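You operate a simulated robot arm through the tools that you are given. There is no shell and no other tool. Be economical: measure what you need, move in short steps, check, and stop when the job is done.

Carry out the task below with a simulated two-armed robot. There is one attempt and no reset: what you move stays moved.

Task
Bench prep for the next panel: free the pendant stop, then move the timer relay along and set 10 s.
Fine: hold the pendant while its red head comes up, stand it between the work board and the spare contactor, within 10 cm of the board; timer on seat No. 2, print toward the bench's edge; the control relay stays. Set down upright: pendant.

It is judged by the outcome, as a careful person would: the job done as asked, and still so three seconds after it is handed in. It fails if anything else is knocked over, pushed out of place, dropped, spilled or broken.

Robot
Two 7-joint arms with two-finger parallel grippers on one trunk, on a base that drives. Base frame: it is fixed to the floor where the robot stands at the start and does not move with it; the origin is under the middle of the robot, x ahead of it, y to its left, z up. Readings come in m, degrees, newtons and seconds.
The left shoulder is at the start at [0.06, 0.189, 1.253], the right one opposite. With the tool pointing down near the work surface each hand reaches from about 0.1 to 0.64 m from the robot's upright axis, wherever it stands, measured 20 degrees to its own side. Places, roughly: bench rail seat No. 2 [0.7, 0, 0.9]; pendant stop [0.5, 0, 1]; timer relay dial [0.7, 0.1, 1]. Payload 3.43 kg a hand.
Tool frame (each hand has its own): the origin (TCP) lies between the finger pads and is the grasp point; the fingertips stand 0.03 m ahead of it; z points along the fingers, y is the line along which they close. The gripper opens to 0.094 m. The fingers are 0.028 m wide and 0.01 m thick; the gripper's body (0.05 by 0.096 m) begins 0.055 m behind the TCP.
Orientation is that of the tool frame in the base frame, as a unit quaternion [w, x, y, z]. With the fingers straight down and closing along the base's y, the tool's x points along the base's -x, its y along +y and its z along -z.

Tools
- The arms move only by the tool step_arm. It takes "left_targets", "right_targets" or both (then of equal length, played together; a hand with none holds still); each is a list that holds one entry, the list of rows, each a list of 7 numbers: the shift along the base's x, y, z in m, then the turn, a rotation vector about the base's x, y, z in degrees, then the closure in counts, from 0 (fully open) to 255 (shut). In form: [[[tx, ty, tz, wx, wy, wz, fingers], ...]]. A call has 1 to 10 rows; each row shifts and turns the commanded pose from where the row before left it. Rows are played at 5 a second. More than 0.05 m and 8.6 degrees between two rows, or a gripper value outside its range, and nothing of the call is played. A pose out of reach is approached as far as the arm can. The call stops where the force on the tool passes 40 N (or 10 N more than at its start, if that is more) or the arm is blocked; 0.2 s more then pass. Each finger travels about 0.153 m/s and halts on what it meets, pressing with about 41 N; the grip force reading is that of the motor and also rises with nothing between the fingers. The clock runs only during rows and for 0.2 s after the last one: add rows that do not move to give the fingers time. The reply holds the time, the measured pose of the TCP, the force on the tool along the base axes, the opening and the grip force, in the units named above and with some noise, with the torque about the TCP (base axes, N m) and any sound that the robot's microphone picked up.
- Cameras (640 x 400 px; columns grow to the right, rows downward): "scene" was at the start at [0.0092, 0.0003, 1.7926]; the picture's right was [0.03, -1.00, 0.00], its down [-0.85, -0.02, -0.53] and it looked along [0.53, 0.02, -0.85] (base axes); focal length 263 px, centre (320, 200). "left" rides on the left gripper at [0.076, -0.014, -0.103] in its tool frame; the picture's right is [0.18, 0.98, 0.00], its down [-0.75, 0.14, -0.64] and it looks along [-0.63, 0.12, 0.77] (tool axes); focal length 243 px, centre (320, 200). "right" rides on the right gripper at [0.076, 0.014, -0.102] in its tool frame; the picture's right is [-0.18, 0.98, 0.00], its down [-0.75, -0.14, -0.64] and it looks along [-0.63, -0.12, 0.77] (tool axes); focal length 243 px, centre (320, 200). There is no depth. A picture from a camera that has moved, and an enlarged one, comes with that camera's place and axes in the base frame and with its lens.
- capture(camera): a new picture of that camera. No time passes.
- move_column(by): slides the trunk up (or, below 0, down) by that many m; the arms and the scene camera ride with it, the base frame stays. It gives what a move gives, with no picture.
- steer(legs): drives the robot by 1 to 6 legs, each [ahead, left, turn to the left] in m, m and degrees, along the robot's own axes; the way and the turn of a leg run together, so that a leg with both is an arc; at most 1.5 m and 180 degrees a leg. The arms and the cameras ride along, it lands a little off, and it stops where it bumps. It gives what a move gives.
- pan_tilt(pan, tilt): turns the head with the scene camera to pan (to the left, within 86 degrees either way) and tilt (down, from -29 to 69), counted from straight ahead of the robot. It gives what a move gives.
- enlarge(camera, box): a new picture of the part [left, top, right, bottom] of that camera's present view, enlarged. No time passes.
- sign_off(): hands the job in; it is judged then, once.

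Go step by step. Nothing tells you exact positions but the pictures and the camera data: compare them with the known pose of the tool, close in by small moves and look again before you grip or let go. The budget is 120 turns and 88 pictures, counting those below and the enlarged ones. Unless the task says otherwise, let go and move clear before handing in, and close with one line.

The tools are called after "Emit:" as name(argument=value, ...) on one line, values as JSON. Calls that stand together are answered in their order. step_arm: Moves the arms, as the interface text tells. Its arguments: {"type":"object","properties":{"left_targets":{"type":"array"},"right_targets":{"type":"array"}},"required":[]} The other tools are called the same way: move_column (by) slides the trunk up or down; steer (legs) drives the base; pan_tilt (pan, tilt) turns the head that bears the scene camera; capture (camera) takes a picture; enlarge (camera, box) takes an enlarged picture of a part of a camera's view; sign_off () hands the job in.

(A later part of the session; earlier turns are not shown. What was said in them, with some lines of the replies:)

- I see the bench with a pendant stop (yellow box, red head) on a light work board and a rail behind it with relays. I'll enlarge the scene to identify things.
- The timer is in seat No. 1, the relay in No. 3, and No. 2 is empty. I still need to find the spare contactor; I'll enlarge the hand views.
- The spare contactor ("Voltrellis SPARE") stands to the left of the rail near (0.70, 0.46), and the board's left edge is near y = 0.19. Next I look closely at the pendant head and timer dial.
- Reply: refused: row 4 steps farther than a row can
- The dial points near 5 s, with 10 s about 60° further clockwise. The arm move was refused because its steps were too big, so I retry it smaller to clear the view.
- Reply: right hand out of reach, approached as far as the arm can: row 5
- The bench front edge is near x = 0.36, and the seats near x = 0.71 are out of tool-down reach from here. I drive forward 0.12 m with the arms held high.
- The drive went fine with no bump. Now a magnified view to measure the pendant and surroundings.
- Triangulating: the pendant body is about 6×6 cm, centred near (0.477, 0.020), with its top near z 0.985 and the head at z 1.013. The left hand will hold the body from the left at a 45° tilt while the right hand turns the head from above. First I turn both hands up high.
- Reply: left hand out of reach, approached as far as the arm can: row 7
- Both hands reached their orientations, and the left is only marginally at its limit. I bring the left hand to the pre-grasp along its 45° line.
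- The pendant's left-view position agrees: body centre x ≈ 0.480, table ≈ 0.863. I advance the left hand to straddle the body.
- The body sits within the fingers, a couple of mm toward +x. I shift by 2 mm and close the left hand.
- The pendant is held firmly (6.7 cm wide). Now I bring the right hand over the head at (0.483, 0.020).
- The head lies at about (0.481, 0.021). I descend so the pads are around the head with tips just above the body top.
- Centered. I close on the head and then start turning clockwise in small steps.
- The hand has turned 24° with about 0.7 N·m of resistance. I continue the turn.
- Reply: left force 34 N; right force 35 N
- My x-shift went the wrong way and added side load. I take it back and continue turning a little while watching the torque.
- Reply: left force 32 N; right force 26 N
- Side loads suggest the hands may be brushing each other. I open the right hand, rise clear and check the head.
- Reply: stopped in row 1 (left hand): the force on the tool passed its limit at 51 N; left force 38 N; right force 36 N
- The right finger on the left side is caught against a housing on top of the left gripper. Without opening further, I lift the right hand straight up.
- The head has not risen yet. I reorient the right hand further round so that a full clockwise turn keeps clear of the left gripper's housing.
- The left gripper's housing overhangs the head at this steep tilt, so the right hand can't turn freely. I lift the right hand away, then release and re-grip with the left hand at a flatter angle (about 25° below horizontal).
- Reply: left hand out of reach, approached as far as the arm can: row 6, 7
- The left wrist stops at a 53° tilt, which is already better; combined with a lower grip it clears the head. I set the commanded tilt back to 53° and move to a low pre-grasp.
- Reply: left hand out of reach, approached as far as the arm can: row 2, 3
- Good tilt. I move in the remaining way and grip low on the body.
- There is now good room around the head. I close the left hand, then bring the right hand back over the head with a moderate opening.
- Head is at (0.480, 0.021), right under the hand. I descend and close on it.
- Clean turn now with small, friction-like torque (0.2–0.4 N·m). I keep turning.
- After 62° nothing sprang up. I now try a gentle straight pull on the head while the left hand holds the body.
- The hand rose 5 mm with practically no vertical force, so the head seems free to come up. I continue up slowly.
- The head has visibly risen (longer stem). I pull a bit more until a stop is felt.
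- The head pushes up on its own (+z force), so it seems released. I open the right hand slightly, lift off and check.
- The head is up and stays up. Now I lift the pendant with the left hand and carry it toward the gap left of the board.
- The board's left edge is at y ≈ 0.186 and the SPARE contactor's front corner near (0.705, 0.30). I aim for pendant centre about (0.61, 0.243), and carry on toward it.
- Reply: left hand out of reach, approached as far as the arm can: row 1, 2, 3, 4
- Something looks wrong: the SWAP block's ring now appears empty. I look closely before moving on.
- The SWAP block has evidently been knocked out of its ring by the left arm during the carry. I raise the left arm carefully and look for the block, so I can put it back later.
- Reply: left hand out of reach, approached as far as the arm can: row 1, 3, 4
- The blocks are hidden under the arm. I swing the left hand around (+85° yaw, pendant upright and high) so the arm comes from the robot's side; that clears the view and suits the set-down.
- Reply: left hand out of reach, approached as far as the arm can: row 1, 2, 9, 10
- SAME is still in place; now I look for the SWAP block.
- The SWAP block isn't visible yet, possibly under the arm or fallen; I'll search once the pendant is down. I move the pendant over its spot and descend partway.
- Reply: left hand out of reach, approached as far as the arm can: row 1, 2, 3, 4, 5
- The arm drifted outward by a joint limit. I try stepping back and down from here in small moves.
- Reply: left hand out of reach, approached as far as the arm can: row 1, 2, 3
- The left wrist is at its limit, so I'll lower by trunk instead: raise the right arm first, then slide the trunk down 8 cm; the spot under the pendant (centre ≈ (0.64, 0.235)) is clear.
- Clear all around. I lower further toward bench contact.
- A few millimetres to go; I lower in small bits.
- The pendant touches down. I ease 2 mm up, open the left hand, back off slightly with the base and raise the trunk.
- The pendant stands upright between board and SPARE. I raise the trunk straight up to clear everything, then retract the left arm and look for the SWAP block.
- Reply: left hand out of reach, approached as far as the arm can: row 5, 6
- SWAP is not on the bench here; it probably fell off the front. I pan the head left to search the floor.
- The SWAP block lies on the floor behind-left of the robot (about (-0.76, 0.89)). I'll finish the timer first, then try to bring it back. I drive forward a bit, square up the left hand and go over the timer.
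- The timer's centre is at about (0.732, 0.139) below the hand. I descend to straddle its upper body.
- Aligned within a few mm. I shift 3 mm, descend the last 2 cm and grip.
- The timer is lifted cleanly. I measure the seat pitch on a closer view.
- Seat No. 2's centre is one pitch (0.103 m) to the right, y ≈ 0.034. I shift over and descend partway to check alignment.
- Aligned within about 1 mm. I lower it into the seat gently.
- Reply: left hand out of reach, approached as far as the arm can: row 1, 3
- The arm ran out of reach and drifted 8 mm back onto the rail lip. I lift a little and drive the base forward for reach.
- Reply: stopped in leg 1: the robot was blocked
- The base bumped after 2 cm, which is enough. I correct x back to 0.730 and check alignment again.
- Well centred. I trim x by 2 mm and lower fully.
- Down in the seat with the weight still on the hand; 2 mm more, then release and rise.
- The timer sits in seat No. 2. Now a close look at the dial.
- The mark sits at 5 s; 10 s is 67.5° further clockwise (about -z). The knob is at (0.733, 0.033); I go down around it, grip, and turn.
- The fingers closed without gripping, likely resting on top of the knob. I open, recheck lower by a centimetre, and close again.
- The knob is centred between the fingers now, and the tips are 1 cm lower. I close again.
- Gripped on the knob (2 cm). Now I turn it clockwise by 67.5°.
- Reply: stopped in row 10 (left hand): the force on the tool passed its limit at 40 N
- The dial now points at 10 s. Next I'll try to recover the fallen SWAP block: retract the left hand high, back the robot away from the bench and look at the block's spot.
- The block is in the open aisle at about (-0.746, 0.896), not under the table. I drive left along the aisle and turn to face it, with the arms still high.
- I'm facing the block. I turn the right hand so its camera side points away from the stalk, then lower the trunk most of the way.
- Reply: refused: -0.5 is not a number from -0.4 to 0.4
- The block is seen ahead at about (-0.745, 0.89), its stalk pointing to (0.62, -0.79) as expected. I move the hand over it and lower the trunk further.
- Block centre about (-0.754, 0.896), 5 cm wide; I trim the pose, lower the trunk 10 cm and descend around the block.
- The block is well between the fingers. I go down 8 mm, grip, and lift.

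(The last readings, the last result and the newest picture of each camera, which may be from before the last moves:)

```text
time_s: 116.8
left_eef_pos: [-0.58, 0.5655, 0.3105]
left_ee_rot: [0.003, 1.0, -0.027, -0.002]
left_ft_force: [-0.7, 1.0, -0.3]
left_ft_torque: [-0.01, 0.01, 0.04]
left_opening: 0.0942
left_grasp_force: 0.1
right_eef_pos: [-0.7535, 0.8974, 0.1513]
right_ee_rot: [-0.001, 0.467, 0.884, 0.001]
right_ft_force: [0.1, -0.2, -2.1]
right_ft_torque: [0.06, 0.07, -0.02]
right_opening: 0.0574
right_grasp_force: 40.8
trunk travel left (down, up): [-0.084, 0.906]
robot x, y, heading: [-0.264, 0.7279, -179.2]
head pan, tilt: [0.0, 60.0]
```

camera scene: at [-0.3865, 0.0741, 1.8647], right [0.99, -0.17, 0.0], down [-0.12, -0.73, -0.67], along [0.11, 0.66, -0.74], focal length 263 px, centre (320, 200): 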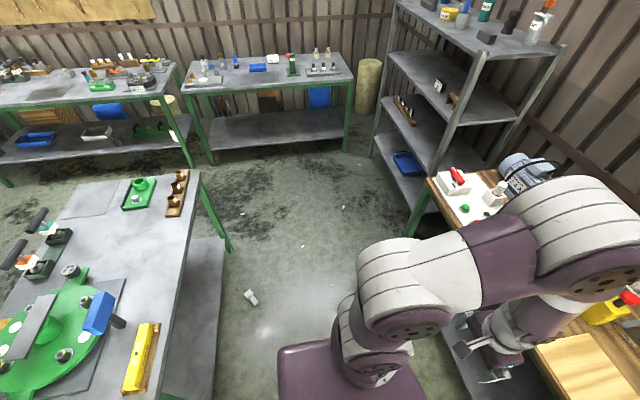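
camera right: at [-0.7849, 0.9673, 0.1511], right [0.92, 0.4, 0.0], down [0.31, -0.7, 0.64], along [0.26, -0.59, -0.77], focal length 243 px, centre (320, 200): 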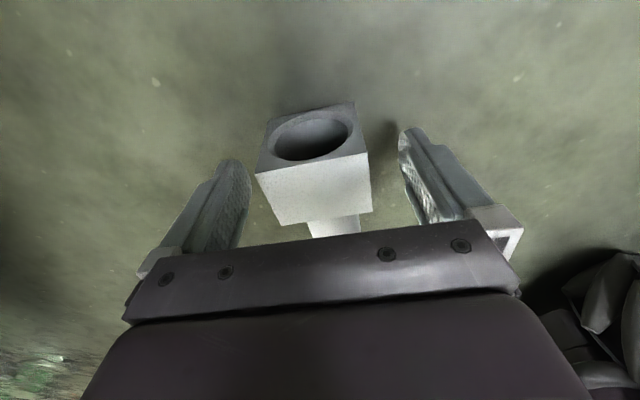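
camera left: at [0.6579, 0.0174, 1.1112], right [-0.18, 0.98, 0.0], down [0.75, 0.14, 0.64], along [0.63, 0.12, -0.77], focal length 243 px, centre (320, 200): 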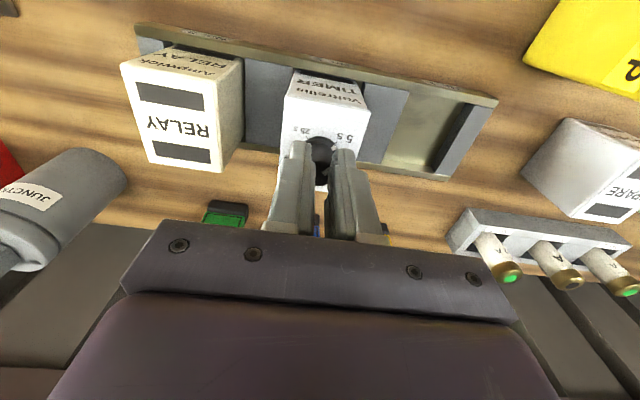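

I have the block (5.7 cm, gripped). To be able to stand it stalk-down in its ring with the hand pointing forward, the grip must be turned 180°; I set it back down, turn the hand above it, and re-grip.

Emit:
step_arm(right_targets=[[[0, 0, -0.04, 0, 0, 0, 170], [0, 0, -0.04, 0, 0, 0, 170], [0, 0, -0.029, 0, 0, 0, 170], [0, 0, 0, 0, 0, 0, 60], [0, 0, 0, 0, 0, 0, 0], [0, 0, 0.04, 0, 0, 0, 0], [0, 0, 0.04, 0, 0, 0, 0], [0, 0, 0.03, 0, 0, -8, 0], [0, 0, 0, 0, 0, -8, 0], [0, 0, 0, 0, 0, -8, 0]]])

Emit:
step_arm(right_targets=[[[0, 0, 0, 0, 0, -8.5, 0], [0, 0, 0, 0, 0, -8.5, 0], [0, 0, 0, 0, 0, -8.5, 0], [0, 0, 0, 0, 0, -8.5, 0], [0, 0, 0, 0, 0, -8.5, 0], [0, 0, 0, 0, 0, -8.5, 0], [0, 0, 0, 0, 0, -8.5, 0], [0, 0, 0, 0, 0, -8.5, 0], [0, 0, 0, 0, 0, -8.5, 0], [0, 0, 0, 0, 0, -8.5, 0]]])

Emit:
step_arm(right_targets=[[[0, 0, 0, 0, 0, -8.5, 0], [0, 0, 0, 0, 0, -8.5, 0], [0, 0, 0, 0, 0, -8.5, 0], [0, 0, 0, 0, 0, -8.5, 0], [0, 0, 0, 0, 0, -8.5, 0], [0, 0, 0, 0, 0, -8.5, 0], [0, 0, 0, 0, 0, -8.5, 0], [0, 0, 0, 0, 0, -8.5, 0], [0, 0, 0, 0, 0, -3, 0], [0, 0, 0, 0, 0, 0, 0]]])

Emit:
capture(camera="right")

```text
time_s: 119.0
left_eef_pos: [-0.5784, 0.5642, 0.3112]
left_ee_rot: [0.003, 1.0, -0.027, -0.001]
left_ft_force: [0.6, -0.1, 0.4]
left_ft_torque: [0.04, 0.02, 0.0]
left_opening: 0.0941
left_grasp_force: 0.1
right_eef_pos: [-0.7543, 0.8965, 0.1513]
right_ee_rot: [-0.001, 0.641, 0.767, 0.001]
right_ft_force: [-0.1, 1.4, -1.2]
right_ft_torque: [0.01, 0.0, 0.02]
right_opening: 0.0942
right_grasp_force: 0.1
trunk travel left (down, up): [-0.084, 0.906]
robot x, y, heading: [-0.2648, 0.726, -179.6]
head pan, tilt: [0.0, 60.0]
```

```text
time_s: 121.2
left_eef_pos: [-0.5792, 0.5648, 0.3107]
left_ee_rot: [0.004, 1.0, -0.028, -0.003]
left_ft_force: [0.5, 0.6, -0.3]
left_ft_torque: [0.02, -0.03, 0.03]
left_opening: 0.0941
left_grasp_force: 0.0
right_eef_pos: [-0.7554, 0.8955, 0.1522]
right_ee_rot: [-0.001, 0.991, 0.132, 0.002]
right_ft_force: [1.0, -0.1, 0.7]
right_ft_torque: [-0.01, 0.02, 0.0]
right_opening: 0.0939
right_grasp_force: 0.0
trunk travel left (down, up): [-0.084, 0.906]
robot x, y, heading: [-0.2643, 0.7265, -179.3]
head pan, tilt: [0.0, 60.0]
```

```text
time_s: 123.4
left_eef_pos: [-0.5799, 0.5652, 0.31]
left_ee_rot: [0.002, 1.0, -0.027, -0.001]
left_ft_force: [0.0, 0.1, 0.0]
left_ft_torque: [0.02, 0.06, 0.01]
left_opening: 0.0941
left_grasp_force: 0.1
right_eef_pos: [-0.754, 0.8958, 0.1519]
right_ee_rot: [0.001, 0.884, -0.467, 0.001]
right_ft_force: [0.8, 0.2, 0.6]
right_ft_torque: [-0.02, 0.02, 0.01]
right_opening: 0.094
right_grasp_force: 0.0
trunk travel left (down, up): [-0.084, 0.906]
robot x, y, heading: [-0.2632, 0.729, -179.3]
head pan, tilt: [0.0, 60.0]
```

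```text
6 pictures are left
camera right: at [-0.723, 0.8249, 0.254], right [-0.92, -0.4, 0.0], down [-0.31, 0.7, 0.64], along [-0.26, 0.59, -0.77], focal length 243 px, centre (320, 200)
```

right: 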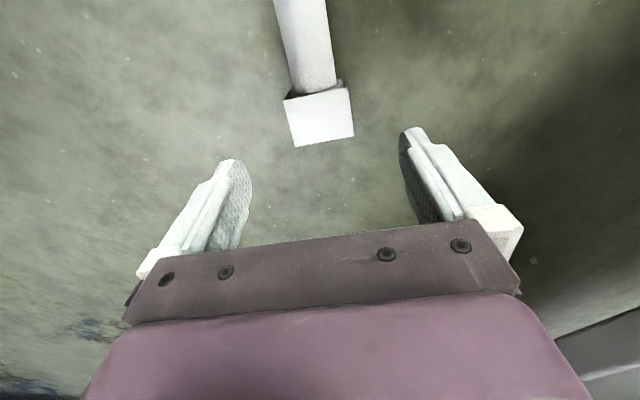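

The block is centred under the hand. I descend, shifted slightly toward the block's hole end, and grip.

Emit:
step_arm(right_targets=[[[-0.0034, 0.005, -0.04, 0, 0, 0, 0], [0, 0, -0.04, 0, 0, 0, 0], [0, 0, -0.03, 0, 0, 0, 0], [0, 0, 0, 0, 0, 0, 70], [0, 0, 0, 0, 0, 0, 110], [0, 0, 0, 0, 0, 0, 180], [0, 0, 0, 0, 0, 0, 180], [0, 0, 0.04, 0, 0, 0, 180], [0.02, 0, 0.04, 0, 0, 0, 180], [0.03, 0, 0.03, 0, 0, 0, 180]]])

Emit:
step_arm(right_targets=[[[0.03, 0, 0.03, 0, 0, 0, 180], [0.03, 0, 0.03, 0, 0, 0, 180], [0.03, 0, 0.03, 0, 0, 0, 180]]])

Emit:
move_column(by=0.4)

Emit:
move_column(by=0.25)

```text
time_s: 125.6
left_eef_pos: [-0.5786, 0.5641, 0.311]
left_ee_rot: [0.002, 1.0, -0.027, -0.002]
left_ft_force: [0.1, 0.5, -0.6]
left_ft_torque: [-0.02, 0.01, -0.02]
left_opening: 0.0942
left_grasp_force: 0.1
right_eef_pos: [-0.7079, 0.8981, 0.1515]
right_ee_rot: [0.0, 0.884, -0.468, 0.003]
right_ft_force: [0.5, 0.4, -1.5]
right_ft_torque: [0.12, 0.09, 0.01]
right_opening: 0.0577
right_grasp_force: 40.7
trunk travel left (down, up): [-0.084, 0.906]
robot x, y, heading: [-0.2646, 0.725, -179.4]
head pan, tilt: [0.0, 60.0]
```

```text
time_s: 126.4
left_eef_pos: [-0.5796, 0.5642, 0.3107]
left_ee_rot: [0.003, 1.0, -0.027, -0.002]
left_ft_force: [0.5, 0.2, -0.5]
left_ft_torque: [-0.01, -0.01, -0.02]
left_opening: 0.0941
left_grasp_force: 0.1
right_eef_pos: [-0.6185, 0.9003, 0.2437]
right_ee_rot: [0.001, 0.884, -0.467, 0.002]
right_ft_force: [0.5, 0.0, -3.7]
right_ft_torque: [0.08, 0.05, -0.01]
right_opening: 0.0576
right_grasp_force: 41.5
trunk travel left (down, up): [-0.084, 0.906]
robot x, y, heading: [-0.2623, 0.7259, -179.5]
head pan, tilt: [0.0, 60.0]
```

```text
time_s: 130.2
left_eef_pos: [-0.5795, 0.5648, 0.7109]
left_ee_rot: [0.003, 1.0, -0.027, -0.002]
left_ft_force: [-0.1, -0.3, -0.2]
left_ft_torque: [-0.02, -0.03, 0.03]
left_opening: 0.0941
left_grasp_force: 0.1
right_eef_pos: [-0.6197, 0.8996, 0.6422]
right_ee_rot: [0.001, 0.884, -0.467, 0.002]
right_ft_force: [0.7, -0.1, -3.0]
right_ft_torque: [0.11, 0.04, -0.01]
right_opening: 0.0573
right_grasp_force: 41.0
trunk travel left (down, up): [-0.484, 0.506]
robot x, y, heading: [-0.2666, 0.7319, -179.7]
head pan, tilt: [0.0, 60.0]
```

```text
time_s: 132.8
left_eef_pos: [-0.5789, 0.5647, 0.9612]
left_ee_rot: [0.003, 1.0, -0.027, -0.002]
left_ft_force: [-0.6, 0.2, 0.7]
left_ft_torque: [-0.01, 0.04, -0.01]
left_opening: 0.0939
left_grasp_force: 0.0
right_eef_pos: [-0.6191, 0.8999, 0.8932]
right_ee_rot: [0.001, 0.884, -0.468, 0.001]
right_ft_force: [0.6, -1.0, -2.3]
right_ft_torque: [0.08, 0.06, 0.03]
right_opening: 0.0574
right_grasp_force: 40.4
trunk travel left (down, up): [-0.734, 0.256]
robot x, y, heading: [-0.2625, 0.7265, -179.4]
head pan, tilt: [0.0, 60.0]
```

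The block is held and up. Still in the aisle, I raise the hand, square it to the robot's heading and start tilting the fingers forward so the stalk points down.

Emit:
step_arm(right_targets=[[[0, 0, 0.02, 0, 0, 8, 180], [0, 0, 0.02, 0, 0, 8, 180], [0, 0, 0.02, 0, 0, 8, 180], [0, 0, 0.02, 0, 0, 8, 180], [0, 0, 0.02, 0, 0, 8, 180], [0, 0, 0.02, 0, 0, 8, 180], [0, 0, 0.02, 0, 0, 7.7, 180], [0, 0, 0, 0, 8.5, 0, 180], [0, 0, 0, 0, 8.5, 0, 180], [0, 0, 0, 0, 8.5, 0, 180]]], left_targets=[[[0, 0, 0.03, 0, 0, 0, 0], [0, 0, 0.03, 0, 0, 0, 0], [0, 0, 0.03, 0, 0, 0, 0], [0, 0, 0.03, 0, 0, 0, 0], [0, 0, 0.03, 0, 0, 0, 0], [0, 0, 0, 0, 0, 0, 0], [0, 0, 0, 0, 0, 0, 0], [0, 0, 0, 0, 0, 0, 0], [0, 0, 0, 0, 0, 0, 0], [0, 0, 0, 0, 0, 0, 0]]])

Emit:
step_arm(right_targets=[[[0, 0, 0, 0, 8.5, 0, 180], [0, 0, 0, 0, 8.5, 0, 180], [0, 0, 0, 0, 8.5, 0, 180], [0, 0, 0, 0, 8.5, 0, 180], [0, 0, 0, 0, 8.5, 0, 180], [0, 0, 0, 0, 8.5, 0, 180], [0, 0, 0, 0, 8.5, 0, 180], [0, 0, 0, 0, 5, 0, 180]]])

```text
time_s: 135.0
left_eef_pos: [-0.5799, 0.5628, 1.1091]
left_ee_rot: [0.002, 1.0, -0.027, -0.001]
left_ft_force: [-0.7, 0.2, 1.0]
left_ft_torque: [0.02, -0.04, 0.02]
left_opening: 0.094
left_grasp_force: 0.1
right_eef_pos: [-0.6196, 0.9012, 1.0326]
right_ee_rot: [-0.003, 0.978, 0.0, -0.21]
right_ft_force: [-0.3, 0.1, -2.0]
right_ft_torque: [-0.05, 0.08, -0.04]
right_opening: 0.0574
right_grasp_force: 41.1
trunk travel left (down, up): [-0.734, 0.256]
robot x, y, heading: [-0.2628, 0.7309, -179.5]
head pan, tilt: [0.0, 60.0]
```

```text
time_s: 136.8
left_eef_pos: [-0.5826, 0.564, 1.1084]
left_ee_rot: [0.003, 1.0, -0.027, -0.002]
left_ft_force: [-0.3, -0.8, -0.6]
left_ft_torque: [0.02, -0.02, 0.02]
left_opening: 0.0942
left_grasp_force: 0.0
right_eef_pos: [-0.6172, 0.9148, 1.0294]
right_ee_rot: [-0.041, 0.922, -0.015, -0.386]
right_ft_force: [-0.1, 0.6, -3.1]
right_ft_torque: [0.01, 0.02, 0.0]
right_opening: 0.0573
right_grasp_force: 41.0
right hand out of reach, approached as far as the arm can: row 1, 2, 3, 4, 5, 6
trunk travel left (down, up): [-0.734, 0.256]
robot x, y, heading: [-0.2594, 0.7279, -179.3]
head pan, tilt: [0.0, 60.0]
```

Tilt stops at 45° with the hand this close in. I turn the robot back toward the bench to have room to extend.

Emit:
steer(legs=[[0, 0, -90], [0, 0, -90]])

Emit:
step_arm(right_targets=[[[0.04, 0, 0.01, 0, 0, 0, 180], [0.04, 0, 0.01, 0, 0, 0, 180], [0.04, 0, 0, 0, -6, 0, 180], [0.02, 0, 0, 0, -8, 0, 180], [0, 0, 0, 0, -8, 0, 180], [0, 0, 0, 0, -8, 0, 180], [0, 0, 0, 0, 0, 0, 180]]])

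```text
time_s: 144.9
left_eef_pos: [0.0559, 0.8849, 1.1091]
left_ee_rot: [0.001, 0.038, 0.999, 0.003]
left_ft_force: [-0.6, -0.1, -0.1]
left_ft_torque: [0.0, 0.02, -0.02]
left_opening: 0.094
left_grasp_force: 0.1
right_eef_pos: [0.0847, 0.5342, 1.0296]
right_ee_rot: [0.385, 0.026, 0.922, -0.045]
right_ft_force: [-0.1, -1.3, -2.6]
right_ft_torque: [0.01, -0.04, 0.0]
right_opening: 0.0574
right_grasp_force: 41.4
trunk travel left (down, up): [-0.734, 0.256]
robot x, y, heading: [-0.2661, 0.7288, -0.9]
head pan, tilt: [0.0, 60.0]
```

```text
time_s: 146.5
left_eef_pos: [0.0557, 0.8855, 1.1087]
left_ee_rot: [0.001, 0.039, 0.999, 0.002]
left_ft_force: [-0.7, 0.2, -0.1]
left_ft_torque: [0.03, -0.01, -0.01]
left_opening: 0.0942
left_grasp_force: 0.1
right_eef_pos: [0.2235, 0.5411, 1.0506]
right_ee_rot: [0.581, 0.039, 0.812, -0.042]
right_ft_force: [0.4, 0.2, -1.9]
right_ft_torque: [0.01, 0.04, 0.02]
right_opening: 0.0573
right_grasp_force: 41.2
right hand out of reach, approached as far as the arm can: row 5, 6
trunk travel left (down, up): [-0.734, 0.256]
robot x, y, heading: [-0.2632, 0.7251, -0.8]
head pan, tilt: [0.0, 60.0]
```

Extending helps: tilt is now 71°. I extend a bit further, complete the tilt and remove the small yaw error.

Emit:
step_arm(right_targets=[[[0.03, 0, 0.01, 0, 0, 3, 180], [0.03, 0, 0.01, 0, -3, 3.6, 180], [0.02, 0, 0, 0, -5, 0, 180], [0, 0, 0, 0, -5, 0, 180], [0, 0, 0, 0, -5.8, 0, 180], [0, 0, 0, 0, 0, 0, 180]]])

```text
time_s: 147.9
left_eef_pos: [0.0561, 0.8852, 1.1095]
left_ee_rot: [0.003, 0.038, 0.999, 0.002]
left_ft_force: [0.0, 0.4, -1.1]
left_ft_torque: [0.0, 0.0, 0.02]
left_opening: 0.0941
left_grasp_force: 0.1
right_eef_pos: [0.2972, 0.6072, 1.1046]
right_ee_rot: [0.703, -0.007, 0.711, -0.008]
right_ft_force: [-0.1, -0.5, -3.0]
right_ft_torque: [-0.02, 0.06, -0.01]
right_opening: 0.0572
right_grasp_force: 40.6
right hand out of reach, approached as far as the arm can: row 1, 2, 3, 4, 5
trunk travel left (down, up): [-0.734, 0.256]
robot x, y, heading: [-0.2637, 0.731, -0.9]
head pan, tilt: [0.0, 60.0]
```

The block now hangs stalk-down with the hand horizontal. I keep the arm rigid and position with the base: first sideways in the aisle, then partly forward, then look.

Emit:
steer(legs=[[0, -0.288, 0.9], [0.1, 0, 0]])

Emit:
enlarge(camera="scene", box=[270, 60, 480, 240])

```text
time_s: 150.7
left_eef_pos: [0.1528, 0.6007, 1.1091]
left_ee_rot: [0.002, 0.033, 0.999, 0.002]
left_ft_force: [0.3, 0.4, 0.2]
left_ft_torque: [0.0, 0.02, 0.0]
left_opening: 0.0941
left_grasp_force: 0.0
right_eef_pos: [0.3964, 0.3246, 1.1047]
right_ee_rot: [0.702, -0.011, 0.712, -0.006]
right_ft_force: [1.5, -0.6, -2.8]
right_ft_torque: [0.0, 0.04, -0.01]
right_opening: 0.0573
right_grasp_force: 40.6
trunk travel left (down, up): [-0.734, 0.256]
robot x, y, heading: [-0.1669, 0.436, -0.0]
head pan, tilt: [0.0, 60.0]
```

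```text
2.22 times, centred on (375, 150) of scene
camera zoom: at [-0.1585, 0.4381, 1.5995], right [0.0, -1.0, 0.0], down [-0.87, 0.0, -0.5], along [0.5, 0.0, -0.87], focal length 585 px, centre (198, 311)
```

zoom: 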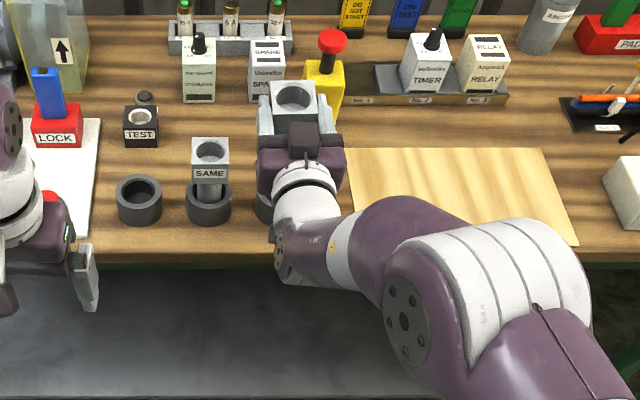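

Everything on the bench looks right: pendant standing, timer in seat 2. The held block's hole is at about (0.407, 0.325); the empty ring is at about (0.455, 0.311). I drive the base that small amount.

Emit:
steer(legs=[[0.0475, -0.013, 0]])

Emit:
step_arm(left_targets=[[[0.01, -0.02, 0.01, 0, 0, -8, 0], [0.01, -0.02, 0.015, 0, 0, -8, 0], [0.01, -0.02, 0.015, 0, 0, -8, 0], [0.01, -0.02, 0.015, 0, 0, -8, 0], [0.01, -0.02, 0.015, 0, 0, -8, 0], [0.005, -0.02, 0.015, 0, 0, -5, 0]]])

```text
time_s: 151.6
left_eef_pos: [0.1979, 0.5881, 1.1095]
left_ee_rot: [0.002, 0.032, 0.999, 0.002]
left_ft_force: [0.1, 0.2, 0.2]
left_ft_torque: [0.01, -0.01, 0.02]
left_opening: 0.0937
left_grasp_force: 0.1
right_eef_pos: [0.4396, 0.3114, 1.1065]
right_ee_rot: [0.702, -0.012, 0.712, -0.006]
right_ft_force: [0.1, 1.3, -2.7]
right_ft_torque: [0.02, 0.08, -0.03]
right_opening: 0.0574
right_grasp_force: 40.8
trunk travel left (down, up): [-0.734, 0.256]
robot x, y, heading: [-0.121, 0.4271, -0.2]
head pan, tilt: [0.0, 60.0]
```

```text
time_s: 153.0
left_eef_pos: [0.2423, 0.4715, 1.1392]
left_ee_rot: [0.003, 0.414, 0.91, 0.002]
left_ft_force: [1.2, 0.6, 0.7]
left_ft_torque: [-0.06, -0.01, 0.0]
left_opening: 0.0943
left_grasp_force: 0.0
left hand out of reach, approached as far as the arm can: row 4, 5, 6
right_eef_pos: [0.4438, 0.312, 1.1045]
right_ee_rot: [0.702, -0.011, 0.712, -0.005]
right_ft_force: [0.0, 0.1, -2.6]
right_ft_torque: [0.03, 0.11, -0.03]
right_opening: 0.0571
right_grasp_force: 41.0
trunk travel left (down, up): [-0.734, 0.256]
robot x, y, heading: [-0.1198, 0.4281, 0.0]
head pan, tilt: [0.0, 60.0]
```

I tilt the left hand a bit so its camera can see the ring and the stalk from the side.

Emit:
step_arm(left_targets=[[[0, 0, 0, 5.65, 4.93, 0, 0], [0, 0, 0, 5.65, 4.93, 0, 0], [0, 0, 0, 3, 2.6, 0, 0]]])

Emit:
enlarge(camera="left", box=[210, 40, 430, 240])

```text
time_s: 153.8
left_eef_pos: [0.2097, 0.4959, 1.0491]
left_ee_rot: [-0.147, 0.407, 0.899, 0.071]
left_ft_force: [0.2, 0.2, -0.3]
left_ft_torque: [-0.02, 0.0, -0.02]
left_opening: 0.094
left_grasp_force: 0.1
left hand out of reach, approached as far as the arm can: row 1, 2, 3
right_eef_pos: [0.4427, 0.3118, 1.1045]
right_ee_rot: [0.702, -0.011, 0.712, -0.005]
right_ft_force: [-0.3, 0.0, -2.5]
right_ft_torque: [0.01, 0.05, -0.04]
right_opening: 0.0573
right_grasp_force: 41.0
trunk travel left (down, up): [-0.734, 0.256]
robot x, y, heading: [-0.1204, 0.4259, 0.1]
head pan, tilt: [0.0, 60.0]
```

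```text
2.00 times, centred on (320, 140) of left
camera zoom: at [0.1736, 0.5157, 1.1708], right [0.63, 0.78, 0.06], down [0.71, -0.6, 0.37], along [0.32, -0.18, -0.93], focal length 485 px, centre (320, 320)
```

zoom: 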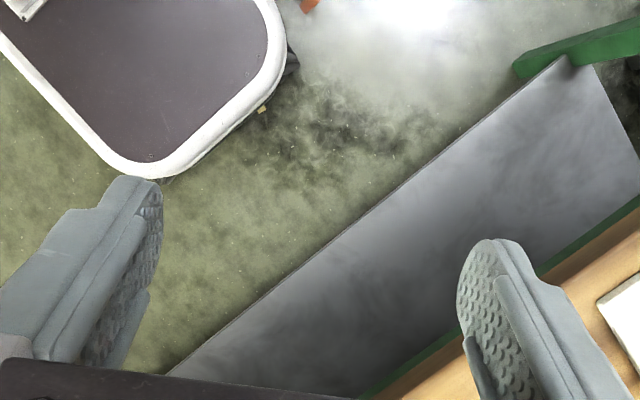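

That view didn't help. I use the head camera instead to measure the held block against the seated SAME block.

Emit:
enlarge(camera="scene", box=[290, 50, 430, 170])

```text
3.33 times, centred on (360, 110) of scene
camera zoom: at [-0.1116, 0.4255, 1.5995], right [0.0, -1.0, 0.0], down [-0.87, 0.0, -0.5], along [0.5, 0.0, -0.87], focal length 878 px, centre (187, 500)
```

zoom: 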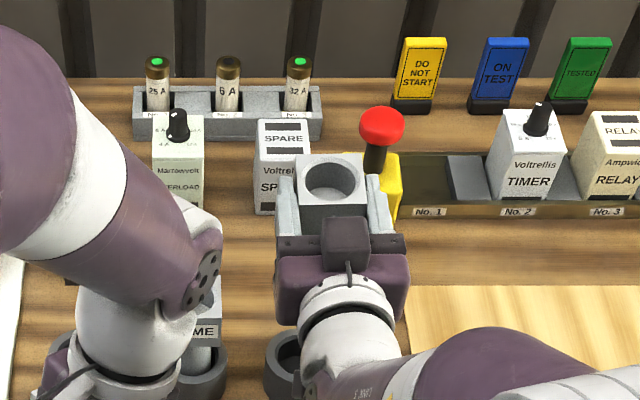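

The held block (0.454, 0.311) lines up with the ring (about 0.453, 0.312). Before lowering, I take the left arm away from SAME.

Emit:
step_arm(left_targets=[[[-0.02, 0.02, 0.02, 0, 0, 8, 0], [-0.02, 0.02, 0.03, 0, 0, 8, 0], [-0.02, 0.02, 0.03, 0, 0, 8, 0], [-0.02, 0.02, 0.03, 0, 0, 8, 0], [-0.02, 0.02, 0.02, 0, 0, 8, 0], [-0.02, 0.02, 0.02, 0, 0, 5, 0]]])

Emit:
move_column(by=-0.08)

Emit:
enlarge(camera="scene", box=[270, 70, 410, 190])

```text
time_s: 155.2
left_eef_pos: [0.1546, 0.6119, 1.0783]
left_ee_rot: [-0.162, 0.032, 0.986, 0.007]
left_ft_force: [0.8, 0.6, 0.3]
left_ft_torque: [-0.02, 0.01, 0.0]
left_opening: 0.0938
left_grasp_force: 0.1
left hand out of reach, approached as far as the arm can: row 1, 2, 3, 4, 5, 6
right_eef_pos: [0.4428, 0.3116, 1.1047]
right_ee_rot: [0.702, -0.012, 0.712, -0.005]
right_ft_force: [-0.9, 0.9, -2.2]
right_ft_torque: [0.04, 0.03, 0.0]
right_opening: 0.0573
right_grasp_force: 41.1
trunk travel left (down, up): [-0.734, 0.256]
robot x, y, heading: [-0.117, 0.4272, 0.2]
head pan, tilt: [0.0, 60.0]
```

```text
time_s: 156.3
left_eef_pos: [0.1539, 0.6117, 0.9988]
left_ee_rot: [-0.162, 0.032, 0.986, 0.008]
left_ft_force: [-0.3, 0.0, 0.4]
left_ft_torque: [-0.02, 0.0, 0.01]
left_opening: 0.094
left_grasp_force: 0.0
right_eef_pos: [0.4426, 0.3123, 1.0255]
right_ee_rot: [0.702, -0.012, 0.712, -0.005]
right_ft_force: [0.0, 0.1, -3.2]
right_ft_torque: [-0.02, 0.05, 0.0]
right_opening: 0.0572
right_grasp_force: 41.6
trunk travel left (down, up): [-0.654, 0.336]
robot x, y, heading: [-0.118, 0.4265, 0.1]
head pan, tilt: [0.0, 60.0]
```

```text
3.33 times, centred on (340, 130) of scene
camera zoom: at [-0.112, 0.4254, 1.5195], right [0.0, -1.0, 0.0], down [-0.87, 0.0, -0.5], along [0.5, 0.0, -0.87], focal length 878 px, centre (253, 433)
```

zoom: 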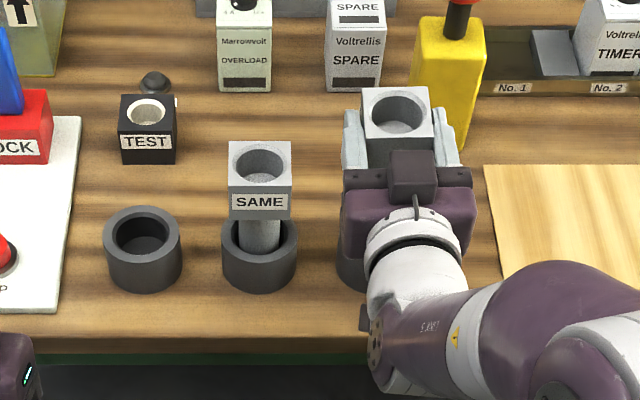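

Alignment agrees within about 1 mm (block (0.452, 0.311), ring (0.452, 0.312)). I lower in small steps and watch the force.

Emit:
move_column(by=-0.025)

Emit:
move_column(by=-0.012)

```text
time_s: 157.1
left_eef_pos: [0.1546, 0.6136, 0.9741]
left_ee_rot: [-0.162, 0.033, 0.986, 0.008]
left_ft_force: [-0.6, -0.7, 0.4]
left_ft_torque: [0.03, -0.01, -0.02]
left_opening: 0.0941
left_grasp_force: 0.0
right_eef_pos: [0.4425, 0.3129, 1.0007]
right_ee_rot: [0.703, -0.012, 0.712, -0.005]
right_ft_force: [-0.6, 0.4, 1.1]
right_ft_torque: [0.04, -0.01, 0.02]
right_opening: 0.0575
right_grasp_force: 41.6
trunk travel left (down, up): [-0.629, 0.361]
robot x, y, heading: [-0.1229, 0.4292, 0.2]
head pan, tilt: [0.0, 60.0]
```

```text
time_s: 157.7
left_eef_pos: [0.1488, 0.6136, 0.9626]
left_ee_rot: [-0.161, 0.032, 0.986, 0.008]
left_ft_force: [0.7, 0.4, -0.9]
left_ft_torque: [0.02, 0.05, 0.02]
left_opening: 0.094
left_grasp_force: 0.1
right_eef_pos: [0.4382, 0.3119, 0.9913]
right_ee_rot: [0.705, -0.01, 0.71, -0.006]
right_ft_force: [-17.4, -1.8, 29.8]
right_ft_torque: [0.23, 0.22, 0.1]
right_opening: 0.0573
right_grasp_force: 36.7
trunk travel left (down, up): [-0.617, 0.373]
robot x, y, heading: [-0.1199, 0.4264, -0.1]
head pan, tilt: [0.0, 60.0]
```

The stalk is catching the rim, with the reaction pushing toward −x. I lift a little, shift 4 mm toward −x and try again.

Emit:
move_column(by=0.015)

Emit:
step_arm(right_targets=[[[-0.004, 0, 0, 0, 0, 0, 180], [0, 0, 0, 0, 0, 0, 180]]])

Emit:
move_column(by=-0.012)

Emit:
move_column(by=-0.006)

```text
time_s: 158.3
left_eef_pos: [0.1538, 0.6113, 0.9764]
left_ee_rot: [-0.162, 0.032, 0.986, 0.008]
left_ft_force: [0.2, 0.6, -0.7]
left_ft_torque: [0.02, -0.01, -0.01]
left_opening: 0.0939
left_grasp_force: 0.0
right_eef_pos: [0.4418, 0.3128, 1.0004]
right_ee_rot: [0.7, -0.012, 0.714, -0.005]
right_ft_force: [-0.5, 0.8, -2.7]
right_ft_torque: [0.03, 0.06, -0.01]
right_opening: 0.0572
right_grasp_force: 40.9
trunk travel left (down, up): [-0.632, 0.358]
robot x, y, heading: [-0.1178, 0.4277, -0.2]
head pan, tilt: [0.0, 60.0]
```

```text
time_s: 158.9
left_eef_pos: [0.1548, 0.6122, 0.9756]
left_ee_rot: [-0.163, 0.032, 0.986, 0.008]
left_ft_force: [-0.9, 0.7, 0.4]
left_ft_torque: [0.03, 0.04, -0.01]
left_opening: 0.0938
left_grasp_force: 0.1
right_eef_pos: [0.4382, 0.3123, 1.0018]
right_ee_rot: [0.7, -0.012, 0.714, -0.005]
right_ft_force: [-0.8, 0.8, -3.1]
right_ft_torque: [0.0, 0.07, 0.01]
right_opening: 0.0572
right_grasp_force: 41.8
trunk travel left (down, up): [-0.632, 0.358]
robot x, y, heading: [-0.1208, 0.4279, 0.0]
head pan, tilt: [0.0, 60.0]
```

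```text
time_s: 159.5
left_eef_pos: [0.1535, 0.6127, 0.9649]
left_ee_rot: [-0.162, 0.033, 0.986, 0.008]
left_ft_force: [-0.7, 1.1, -0.5]
left_ft_torque: [-0.01, 0.0, -0.01]
left_opening: 0.0938
left_grasp_force: 0.1
right_eef_pos: [0.4389, 0.3131, 0.9916]
right_ee_rot: [0.701, -0.012, 0.713, -0.005]
right_ft_force: [0.0, 0.3, -1.0]
right_ft_torque: [0.03, -0.03, 0.0]
right_opening: 0.0575
right_grasp_force: 41.4
trunk travel left (down, up): [-0.62, 0.37]
robot x, y, heading: [-0.1171, 0.4282, 0.5]
head pan, tilt: [0.0, 60.0]
```

```text
time_s: 160.0
left_eef_pos: [0.1516, 0.6129, 0.9598]
left_ee_rot: [-0.161, 0.032, 0.986, 0.008]
left_ft_force: [0.1, -0.4, 0.4]
left_ft_torque: [-0.01, 0.01, 0.0]
left_opening: 0.094
left_grasp_force: 0.0
right_eef_pos: [0.4379, 0.3128, 0.9921]
right_ee_rot: [0.705, -0.012, 0.709, -0.005]
right_ft_force: [-0.7, -2.1, 21.4]
right_ft_torque: [0.05, -0.85, -0.08]
right_opening: 0.0569
right_grasp_force: 40.9
trunk travel left (down, up): [-0.614, 0.376]
robot x, y, heading: [-0.1249, 0.4256, 0.0]
head pan, tilt: [0.0, 60.0]
```

The torque shows the contact is at the far (+x) edge of the stalk, well centred in y. I lift, shift another 5 mm toward −x and lower again.

Emit:
move_column(by=0.012)

Emit:
step_arm(right_targets=[[[-0.005, 0, 0, 0, 0, 0, 180], [0, 0, 0, 0, 0, 0, 180]]])

Emit:
move_column(by=-0.012)

Emit:
move_column(by=-0.006)

```text
time_s: 160.6
left_eef_pos: [0.1536, 0.6134, 0.9704]
left_ee_rot: [-0.162, 0.032, 0.986, 0.009]
left_ft_force: [0.6, 0.4, -0.1]
left_ft_torque: [0.05, 0.01, 0.01]
left_opening: 0.0943
left_grasp_force: 0.1
right_eef_pos: [0.4398, 0.3115, 0.9946]
right_ee_rot: [0.699, -0.011, 0.715, -0.005]
right_ft_force: [0.5, 0.5, -2.4]
right_ft_torque: [-0.02, 0.04, 0.06]
right_opening: 0.057
right_grasp_force: 40.9
trunk travel left (down, up): [-0.626, 0.364]
robot x, y, heading: [-0.1187, 0.4235, -0.1]
head pan, tilt: [0.0, 60.0]
```

```text
time_s: 161.2
left_eef_pos: [0.1542, 0.6125, 0.9707]
left_ee_rot: [-0.163, 0.032, 0.986, 0.008]
left_ft_force: [-0.4, 0.3, -0.5]
left_ft_torque: [-0.01, 0.01, -0.01]
left_opening: 0.094
left_grasp_force: 0.2
right_eef_pos: [0.4342, 0.3128, 0.997]
right_ee_rot: [0.699, -0.012, 0.715, -0.004]
right_ft_force: [-0.2, -0.5, -3.0]
right_ft_torque: [-0.02, 0.08, 0.0]
right_opening: 0.0571
right_grasp_force: 41.0
trunk travel left (down, up): [-0.626, 0.364]
robot x, y, heading: [-0.1179, 0.4259, 0.1]
head pan, tilt: [0.0, 60.0]
```

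```text
time_s: 161.8
left_eef_pos: [0.1522, 0.613, 0.9587]
left_ee_rot: [-0.163, 0.032, 0.986, 0.008]
left_ft_force: [1.0, 0.2, 0.4]
left_ft_torque: [0.02, 0.0, 0.01]
left_opening: 0.0944
left_grasp_force: 0.1
right_eef_pos: [0.434, 0.3116, 0.9899]
right_ee_rot: [0.702, -0.011, 0.712, -0.005]
right_ft_force: [2.6, -0.2, 12.8]
right_ft_torque: [-0.01, -0.8, -0.02]
right_opening: 0.057
right_grasp_force: 41.2
trunk travel left (down, up): [-0.614, 0.376]
robot x, y, heading: [-0.1182, 0.4277, -0.2]
head pan, tilt: [0.0, 60.0]
```

```text
time_s: 162.4
left_eef_pos: [0.1491, 0.6124, 0.954]
left_ee_rot: [-0.16, 0.032, 0.987, 0.008]
left_ft_force: [-0.4, 0.2, -0.2]
left_ft_torque: [-0.01, -0.01, 0.0]
left_opening: 0.0938
left_grasp_force: 0.1
right_eef_pos: [0.4296, 0.3119, 0.9857]
right_ee_rot: [0.703, -0.012, 0.711, -0.006]
right_ft_force: [-12.7, -2.0, 31.2]
right_ft_torque: [0.0, -0.62, -0.02]
right_opening: 0.0578
right_grasp_force: 41.1
trunk travel left (down, up): [-0.608, 0.382]
robot x, y, heading: [-0.1204, 0.4265, -0.1]
head pan, tilt: [0.0, 60.0]
```

Still catching; I use a picture to see how the block actually sits.

Emit:
move_column(by=0.01)

Emit:
enlarge(camera="scene", box=[290, 80, 410, 190])

```text
time_s: 163.0
left_eef_pos: [0.1536, 0.6131, 0.9623]
left_ee_rot: [-0.163, 0.032, 0.986, 0.007]
left_ft_force: [0.1, 0.6, 0.0]
left_ft_torque: [-0.03, 0.0, 0.0]
left_opening: 0.0941
left_grasp_force: 0.1
right_eef_pos: [0.4314, 0.3125, 0.9864]
right_ee_rot: [0.696, -0.014, 0.718, -0.005]
right_ft_force: [-3.4, 0.5, 1.5]
right_ft_torque: [0.06, 0.01, 0.05]
right_opening: 0.0571
right_grasp_force: 41.4
trunk travel left (down, up): [-0.618, 0.372]
robot x, y, heading: [-0.1177, 0.4285, -0.2]
head pan, tilt: [0.0, 60.0]
```

```text
3.64 times, centred on (350, 135) of scene
camera zoom: at [-0.1131, 0.4257, 1.4831], right [0.0, -1.0, 0.0], down [-0.87, 0.0, -0.5], along [0.5, 0.0, -0.87], focal length 958 px, centre (211, 436)
```

zoom: 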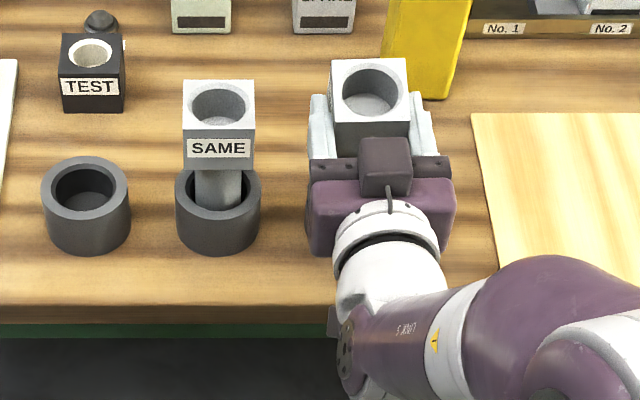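

The block's top leans back slightly, so its stalk points forward by roughly 6°. I lift, tilt the hand 6° to make it vertical, and re-centre before trying again.

Emit:
move_column(by=0.03)

Emit:
step_arm(right_targets=[[[0, 0, 0, 0, 3, 0, 180], [0, 0, 0, 0, 3, 0, 180], [0, 0, 0, 0, 0, 0, 180]]])

```text
time_s: 163.7
left_eef_pos: [0.1548, 0.6122, 0.992]
left_ee_rot: [-0.163, 0.033, 0.986, 0.008]
left_ft_force: [0.0, 0.0, 0.5]
left_ft_torque: [0.01, 0.04, 0.01]
left_opening: 0.0941
left_grasp_force: 0.0
right_eef_pos: [0.4341, 0.3117, 1.0195]
right_ee_rot: [0.698, -0.012, 0.716, -0.005]
right_ft_force: [-0.6, 0.6, -2.6]
right_ft_torque: [-0.04, 0.04, 0.01]
right_opening: 0.0574
right_grasp_force: 40.9
trunk travel left (down, up): [-0.648, 0.342]
robot x, y, heading: [-0.12, 0.4299, 0.3]
head pan, tilt: [0.0, 60.0]
```

```text
time_s: 164.5
left_eef_pos: [0.153, 0.6125, 0.9911]
left_ee_rot: [-0.163, 0.031, 0.986, 0.007]
left_ft_force: [0.8, 0.4, 0.3]
left_ft_torque: [-0.01, -0.01, 0.03]
left_opening: 0.0939
left_grasp_force: 0.0
right_eef_pos: [0.4355, 0.3119, 1.0194]
right_ee_rot: [0.66, -0.013, 0.751, -0.004]
right_ft_force: [0.6, 0.7, -2.3]
right_ft_torque: [-0.03, 0.03, -0.02]
right_opening: 0.0573
right_grasp_force: 40.7
trunk travel left (down, up): [-0.648, 0.342]
robot x, y, heading: [-0.1165, 0.429, 0.0]
head pan, tilt: [0.0, 60.0]
```

Emit:
move_column(by=-0.025)

Emit:
move_column(by=-0.008)

```text
time_s: 165.2
left_eef_pos: [0.1537, 0.6132, 0.967]
left_ee_rot: [-0.162, 0.032, 0.986, 0.007]
left_ft_force: [0.5, -0.7, -0.3]
left_ft_torque: [-0.01, 0.01, -0.02]
left_opening: 0.0943
left_grasp_force: 0.1
right_eef_pos: [0.4344, 0.3123, 0.9954]
right_ee_rot: [0.661, -0.012, 0.751, -0.004]
right_ft_force: [-0.4, -0.7, -3.1]
right_ft_torque: [0.01, 0.04, -0.01]
right_opening: 0.0575
right_grasp_force: 40.5
trunk travel left (down, up): [-0.623, 0.367]
robot x, y, heading: [-0.1201, 0.4281, 0.0]
head pan, tilt: [0.0, 60.0]
```

```text
time_s: 165.8
left_eef_pos: [0.1535, 0.6131, 0.9594]
left_ee_rot: [-0.163, 0.032, 0.986, 0.008]
left_ft_force: [-0.3, 0.5, -1.0]
left_ft_torque: [0.03, -0.01, 0.01]
left_opening: 0.0942
left_grasp_force: 0.0
right_eef_pos: [0.4344, 0.313, 0.9874]
right_ee_rot: [0.661, -0.012, 0.75, -0.004]
right_ft_force: [-1.1, 0.5, -2.0]
right_ft_torque: [-0.01, 0.05, -0.04]
right_opening: 0.0572
right_grasp_force: 40.9
trunk travel left (down, up): [-0.615, 0.375]
robot x, y, heading: [-0.1229, 0.4275, -0.1]
head pan, tilt: [0.0, 60.0]
```

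Already below the earlier contact height with no force. I continue down in small steps.

Emit:
move_column(by=-0.006)

Emit:
move_column(by=-0.006)

```text
time_s: 166.3
left_eef_pos: [0.1541, 0.6127, 0.954]
left_ee_rot: [-0.163, 0.032, 0.986, 0.007]
left_ft_force: [-1.3, 0.4, -0.3]
left_ft_torque: [-0.01, 0.0, 0.0]
left_opening: 0.0939
left_grasp_force: 0.1
right_eef_pos: [0.4353, 0.3128, 0.9822]
right_ee_rot: [0.66, -0.012, 0.751, -0.004]
right_ft_force: [0.2, 0.1, -2.5]
right_ft_torque: [0.0, 0.06, 0.0]
right_opening: 0.0571
right_grasp_force: 40.4
trunk travel left (down, up): [-0.609, 0.381]
robot x, y, heading: [-0.1196, 0.4256, -0.0]
head pan, tilt: [0.0, 60.0]
```

```text
time_s: 166.9
left_eef_pos: [0.1543, 0.6119, 0.9483]
left_ee_rot: [-0.162, 0.033, 0.986, 0.008]
left_ft_force: [1.3, -0.2, -0.1]
left_ft_torque: [0.0, 0.02, -0.03]
left_opening: 0.094
left_grasp_force: 0.1
right_eef_pos: [0.4345, 0.3127, 0.9754]
right_ee_rot: [0.661, -0.012, 0.751, -0.004]
right_ft_force: [0.4, -0.3, -1.8]
right_ft_torque: [0.01, 0.06, -0.01]
right_opening: 0.0572
right_grasp_force: 40.6
trunk travel left (down, up): [-0.603, 0.387]
robot x, y, heading: [-0.1166, 0.4251, -0.0]
head pan, tilt: [0.0, 60.0]
```

It is sliding in freely. A few more millimetres to the bottom.

Emit:
move_column(by=-0.006)

Emit:
move_column(by=-0.004)

```text
time_s: 167.4
left_eef_pos: [0.1529, 0.6131, 0.9412]
left_ee_rot: [-0.163, 0.031, 0.986, 0.008]
left_ft_force: [0.6, 0.2, 0.1]
left_ft_torque: [-0.01, -0.01, 0.01]
left_opening: 0.0939
left_grasp_force: 0.0
right_eef_pos: [0.4331, 0.3127, 0.97]
right_ee_rot: [0.66, -0.013, 0.751, -0.004]
right_ft_force: [-0.2, 0.2, -2.2]
right_ft_torque: [0.01, 0.08, 0.01]
right_opening: 0.0573
right_grasp_force: 40.8
trunk travel left (down, up): [-0.597, 0.393]
robot x, y, heading: [-0.119, 0.4264, 0.1]
head pan, tilt: [0.0, 60.0]
```

```text
time_s: 168.0
left_eef_pos: [0.1534, 0.6112, 0.9371]
left_ee_rot: [-0.162, 0.032, 0.986, 0.007]
left_ft_force: [-0.5, -0.3, 0.7]
left_ft_torque: [-0.01, -0.02, -0.02]
left_opening: 0.094
left_grasp_force: 0.1
right_eef_pos: [0.4354, 0.3114, 0.9657]
right_ee_rot: [0.661, -0.013, 0.75, -0.003]
right_ft_force: [0.2, -1.2, -2.3]
right_ft_torque: [0.04, 0.06, 0.0]
right_opening: 0.0573
right_grasp_force: 40.6
trunk travel left (down, up): [-0.593, 0.397]
robot x, y, heading: [-0.1214, 0.429, 0.2]
head pan, tilt: [0.0, 60.0]
```

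Emit:
move_column(by=-0.004)

Emit:
move_column(by=-0.003)

```text
time_s: 168.5
left_eef_pos: [0.1524, 0.6116, 0.9345]
left_ee_rot: [-0.162, 0.032, 0.986, 0.008]
left_ft_force: [-0.1, 0.2, -0.1]
left_ft_torque: [0.04, 0.0, -0.01]
left_opening: 0.0939
left_grasp_force: 0.1
right_eef_pos: [0.4349, 0.3129, 0.9647]
right_ee_rot: [0.663, -0.012, 0.749, -0.004]
right_ft_force: [2.2, -1.4, 9.3]
right_ft_torque: [-0.1, -0.2, -0.01]
right_opening: 0.0569
right_grasp_force: 41.1
trunk travel left (down, up): [-0.589, 0.401]
robot x, y, heading: [-0.1216, 0.4279, -0.4]
head pan, tilt: [0.0, 60.0]
```

```text
time_s: 169.0
left_eef_pos: [0.1517, 0.6115, 0.932]
left_ee_rot: [-0.162, 0.032, 0.986, 0.008]
left_ft_force: [0.0, 0.1, 0.4]
left_ft_torque: [0.01, -0.02, -0.01]
left_opening: 0.0939
left_grasp_force: 0.1
right_eef_pos: [0.4341, 0.3117, 0.965]
right_ee_rot: [0.665, -0.011, 0.747, -0.005]
right_ft_force: [4.1, -2.6, 26.8]
right_ft_torque: [-0.29, -0.58, 0.01]
right_opening: 0.057
right_grasp_force: 41.3
trunk travel left (down, up): [-0.586, 0.404]
robot x, y, heading: [-0.1179, 0.4294, 0.0]
head pan, tilt: [0.0, 60.0]
```

The block is seated on the ring floor at the predicted height. I ease off, open, and back straight away with the base.

Emit:
move_column(by=0.003)

Emit:
step_arm(right_targets=[[[0, 0, 0, 0, 0, 0, 80], [0, 0, 0, 0, 0, 0, 40], [0, 0, 0, 0, 0, 0, 0], [0, 0, 0, 0, 0, 0, 0]]])

Emit:
steer(legs=[[-0.25, 0, 0]])

Emit:
capture(camera="scene")

```text
time_s: 169.6
left_eef_pos: [0.1528, 0.613, 0.9329]
left_ee_rot: [-0.161, 0.032, 0.986, 0.008]
left_ft_force: [0.2, 0.6, -0.3]
left_ft_torque: [-0.01, 0.06, 0.01]
left_opening: 0.0938
left_grasp_force: 0.0
right_eef_pos: [0.4341, 0.3116, 0.9637]
right_ee_rot: [0.663, -0.012, 0.749, -0.004]
right_ft_force: [7.3, -1.5, 24.9]
right_ft_torque: [-0.21, -0.88, 0.0]
right_opening: 0.0574
right_grasp_force: 41.1
trunk travel left (down, up): [-0.589, 0.401]
robot x, y, heading: [-0.1198, 0.427, 0.1]
head pan, tilt: [0.0, 60.0]
```

```text
time_s: 170.6
left_eef_pos: [0.1532, 0.6131, 0.9333]
left_ee_rot: [-0.163, 0.032, 0.986, 0.007]
left_ft_force: [-1.1, 0.5, -0.7]
left_ft_torque: [0.02, -0.02, -0.02]
left_opening: 0.0938
left_grasp_force: 0.1
right_eef_pos: [0.4355, 0.3128, 0.9621]
right_ee_rot: [0.66, -0.012, 0.751, -0.004]
right_ft_force: [-0.6, 0.4, 0.2]
right_ft_torque: [-0.02, 0.0, 0.02]
right_opening: 0.094
right_grasp_force: 0.0
trunk travel left (down, up): [-0.589, 0.401]
robot x, y, heading: [-0.12, 0.4249, 0.0]
head pan, tilt: [0.0, 60.0]
```

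```text
time_s: 172.4
left_eef_pos: [-0.0955, 0.6118, 0.9343]
left_ee_rot: [-0.162, 0.032, 0.986, 0.007]
left_ft_force: [-0.7, -0.3, 0.3]
left_ft_torque: [0.0, -0.02, -0.02]
left_opening: 0.0941
left_grasp_force: 0.1
right_eef_pos: [0.1866, 0.3134, 0.9626]
right_ee_rot: [0.661, -0.012, 0.75, -0.004]
right_ft_force: [0.3, 0.1, -0.2]
right_ft_torque: [0.03, -0.01, 0.0]
right_opening: 0.0941
right_grasp_force: 0.0
trunk travel left (down, up): [-0.589, 0.401]
robot x, y, heading: [-0.3691, 0.4259, 0.1]
head pan, tilt: [0.0, 60.0]
```

```text
0 pictures are left
camera scene: at [-0.3617, 0.4255, 1.4545], right [0.0, -1.0, 0.0], down [-0.87, 0.0, -0.5], along [0.5, 0.0, -0.87], focal length 263 px, centre (320, 200)
```

scene: 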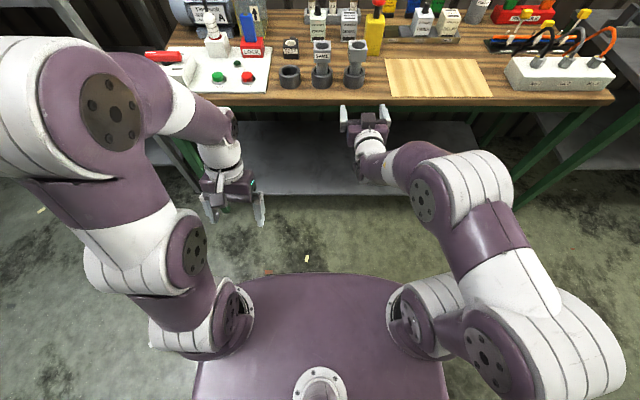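

The last picture shows the SWAP block standing in its ring beside SAME, the pendant upright with its head up between the board and SPARE, and the timer in seat No. 2 with the relay in No. 3. Both hands are clear, so I hand the job in.

Emit:
sign_off()

```text
The job is handed in.
```

The requested job is done, but I knocked the SWAP block onto the floor while carrying the pendant. I put it back in its ring, though its label may no longer face front and I couldn't check it for damage. The pendant's head is up and it stands upright between the board and the spare contactor, turned about 90° from how it was. The timer is in seat No. 2 at 10 s with its print toward the bench's edge, and the control relay was not moved.
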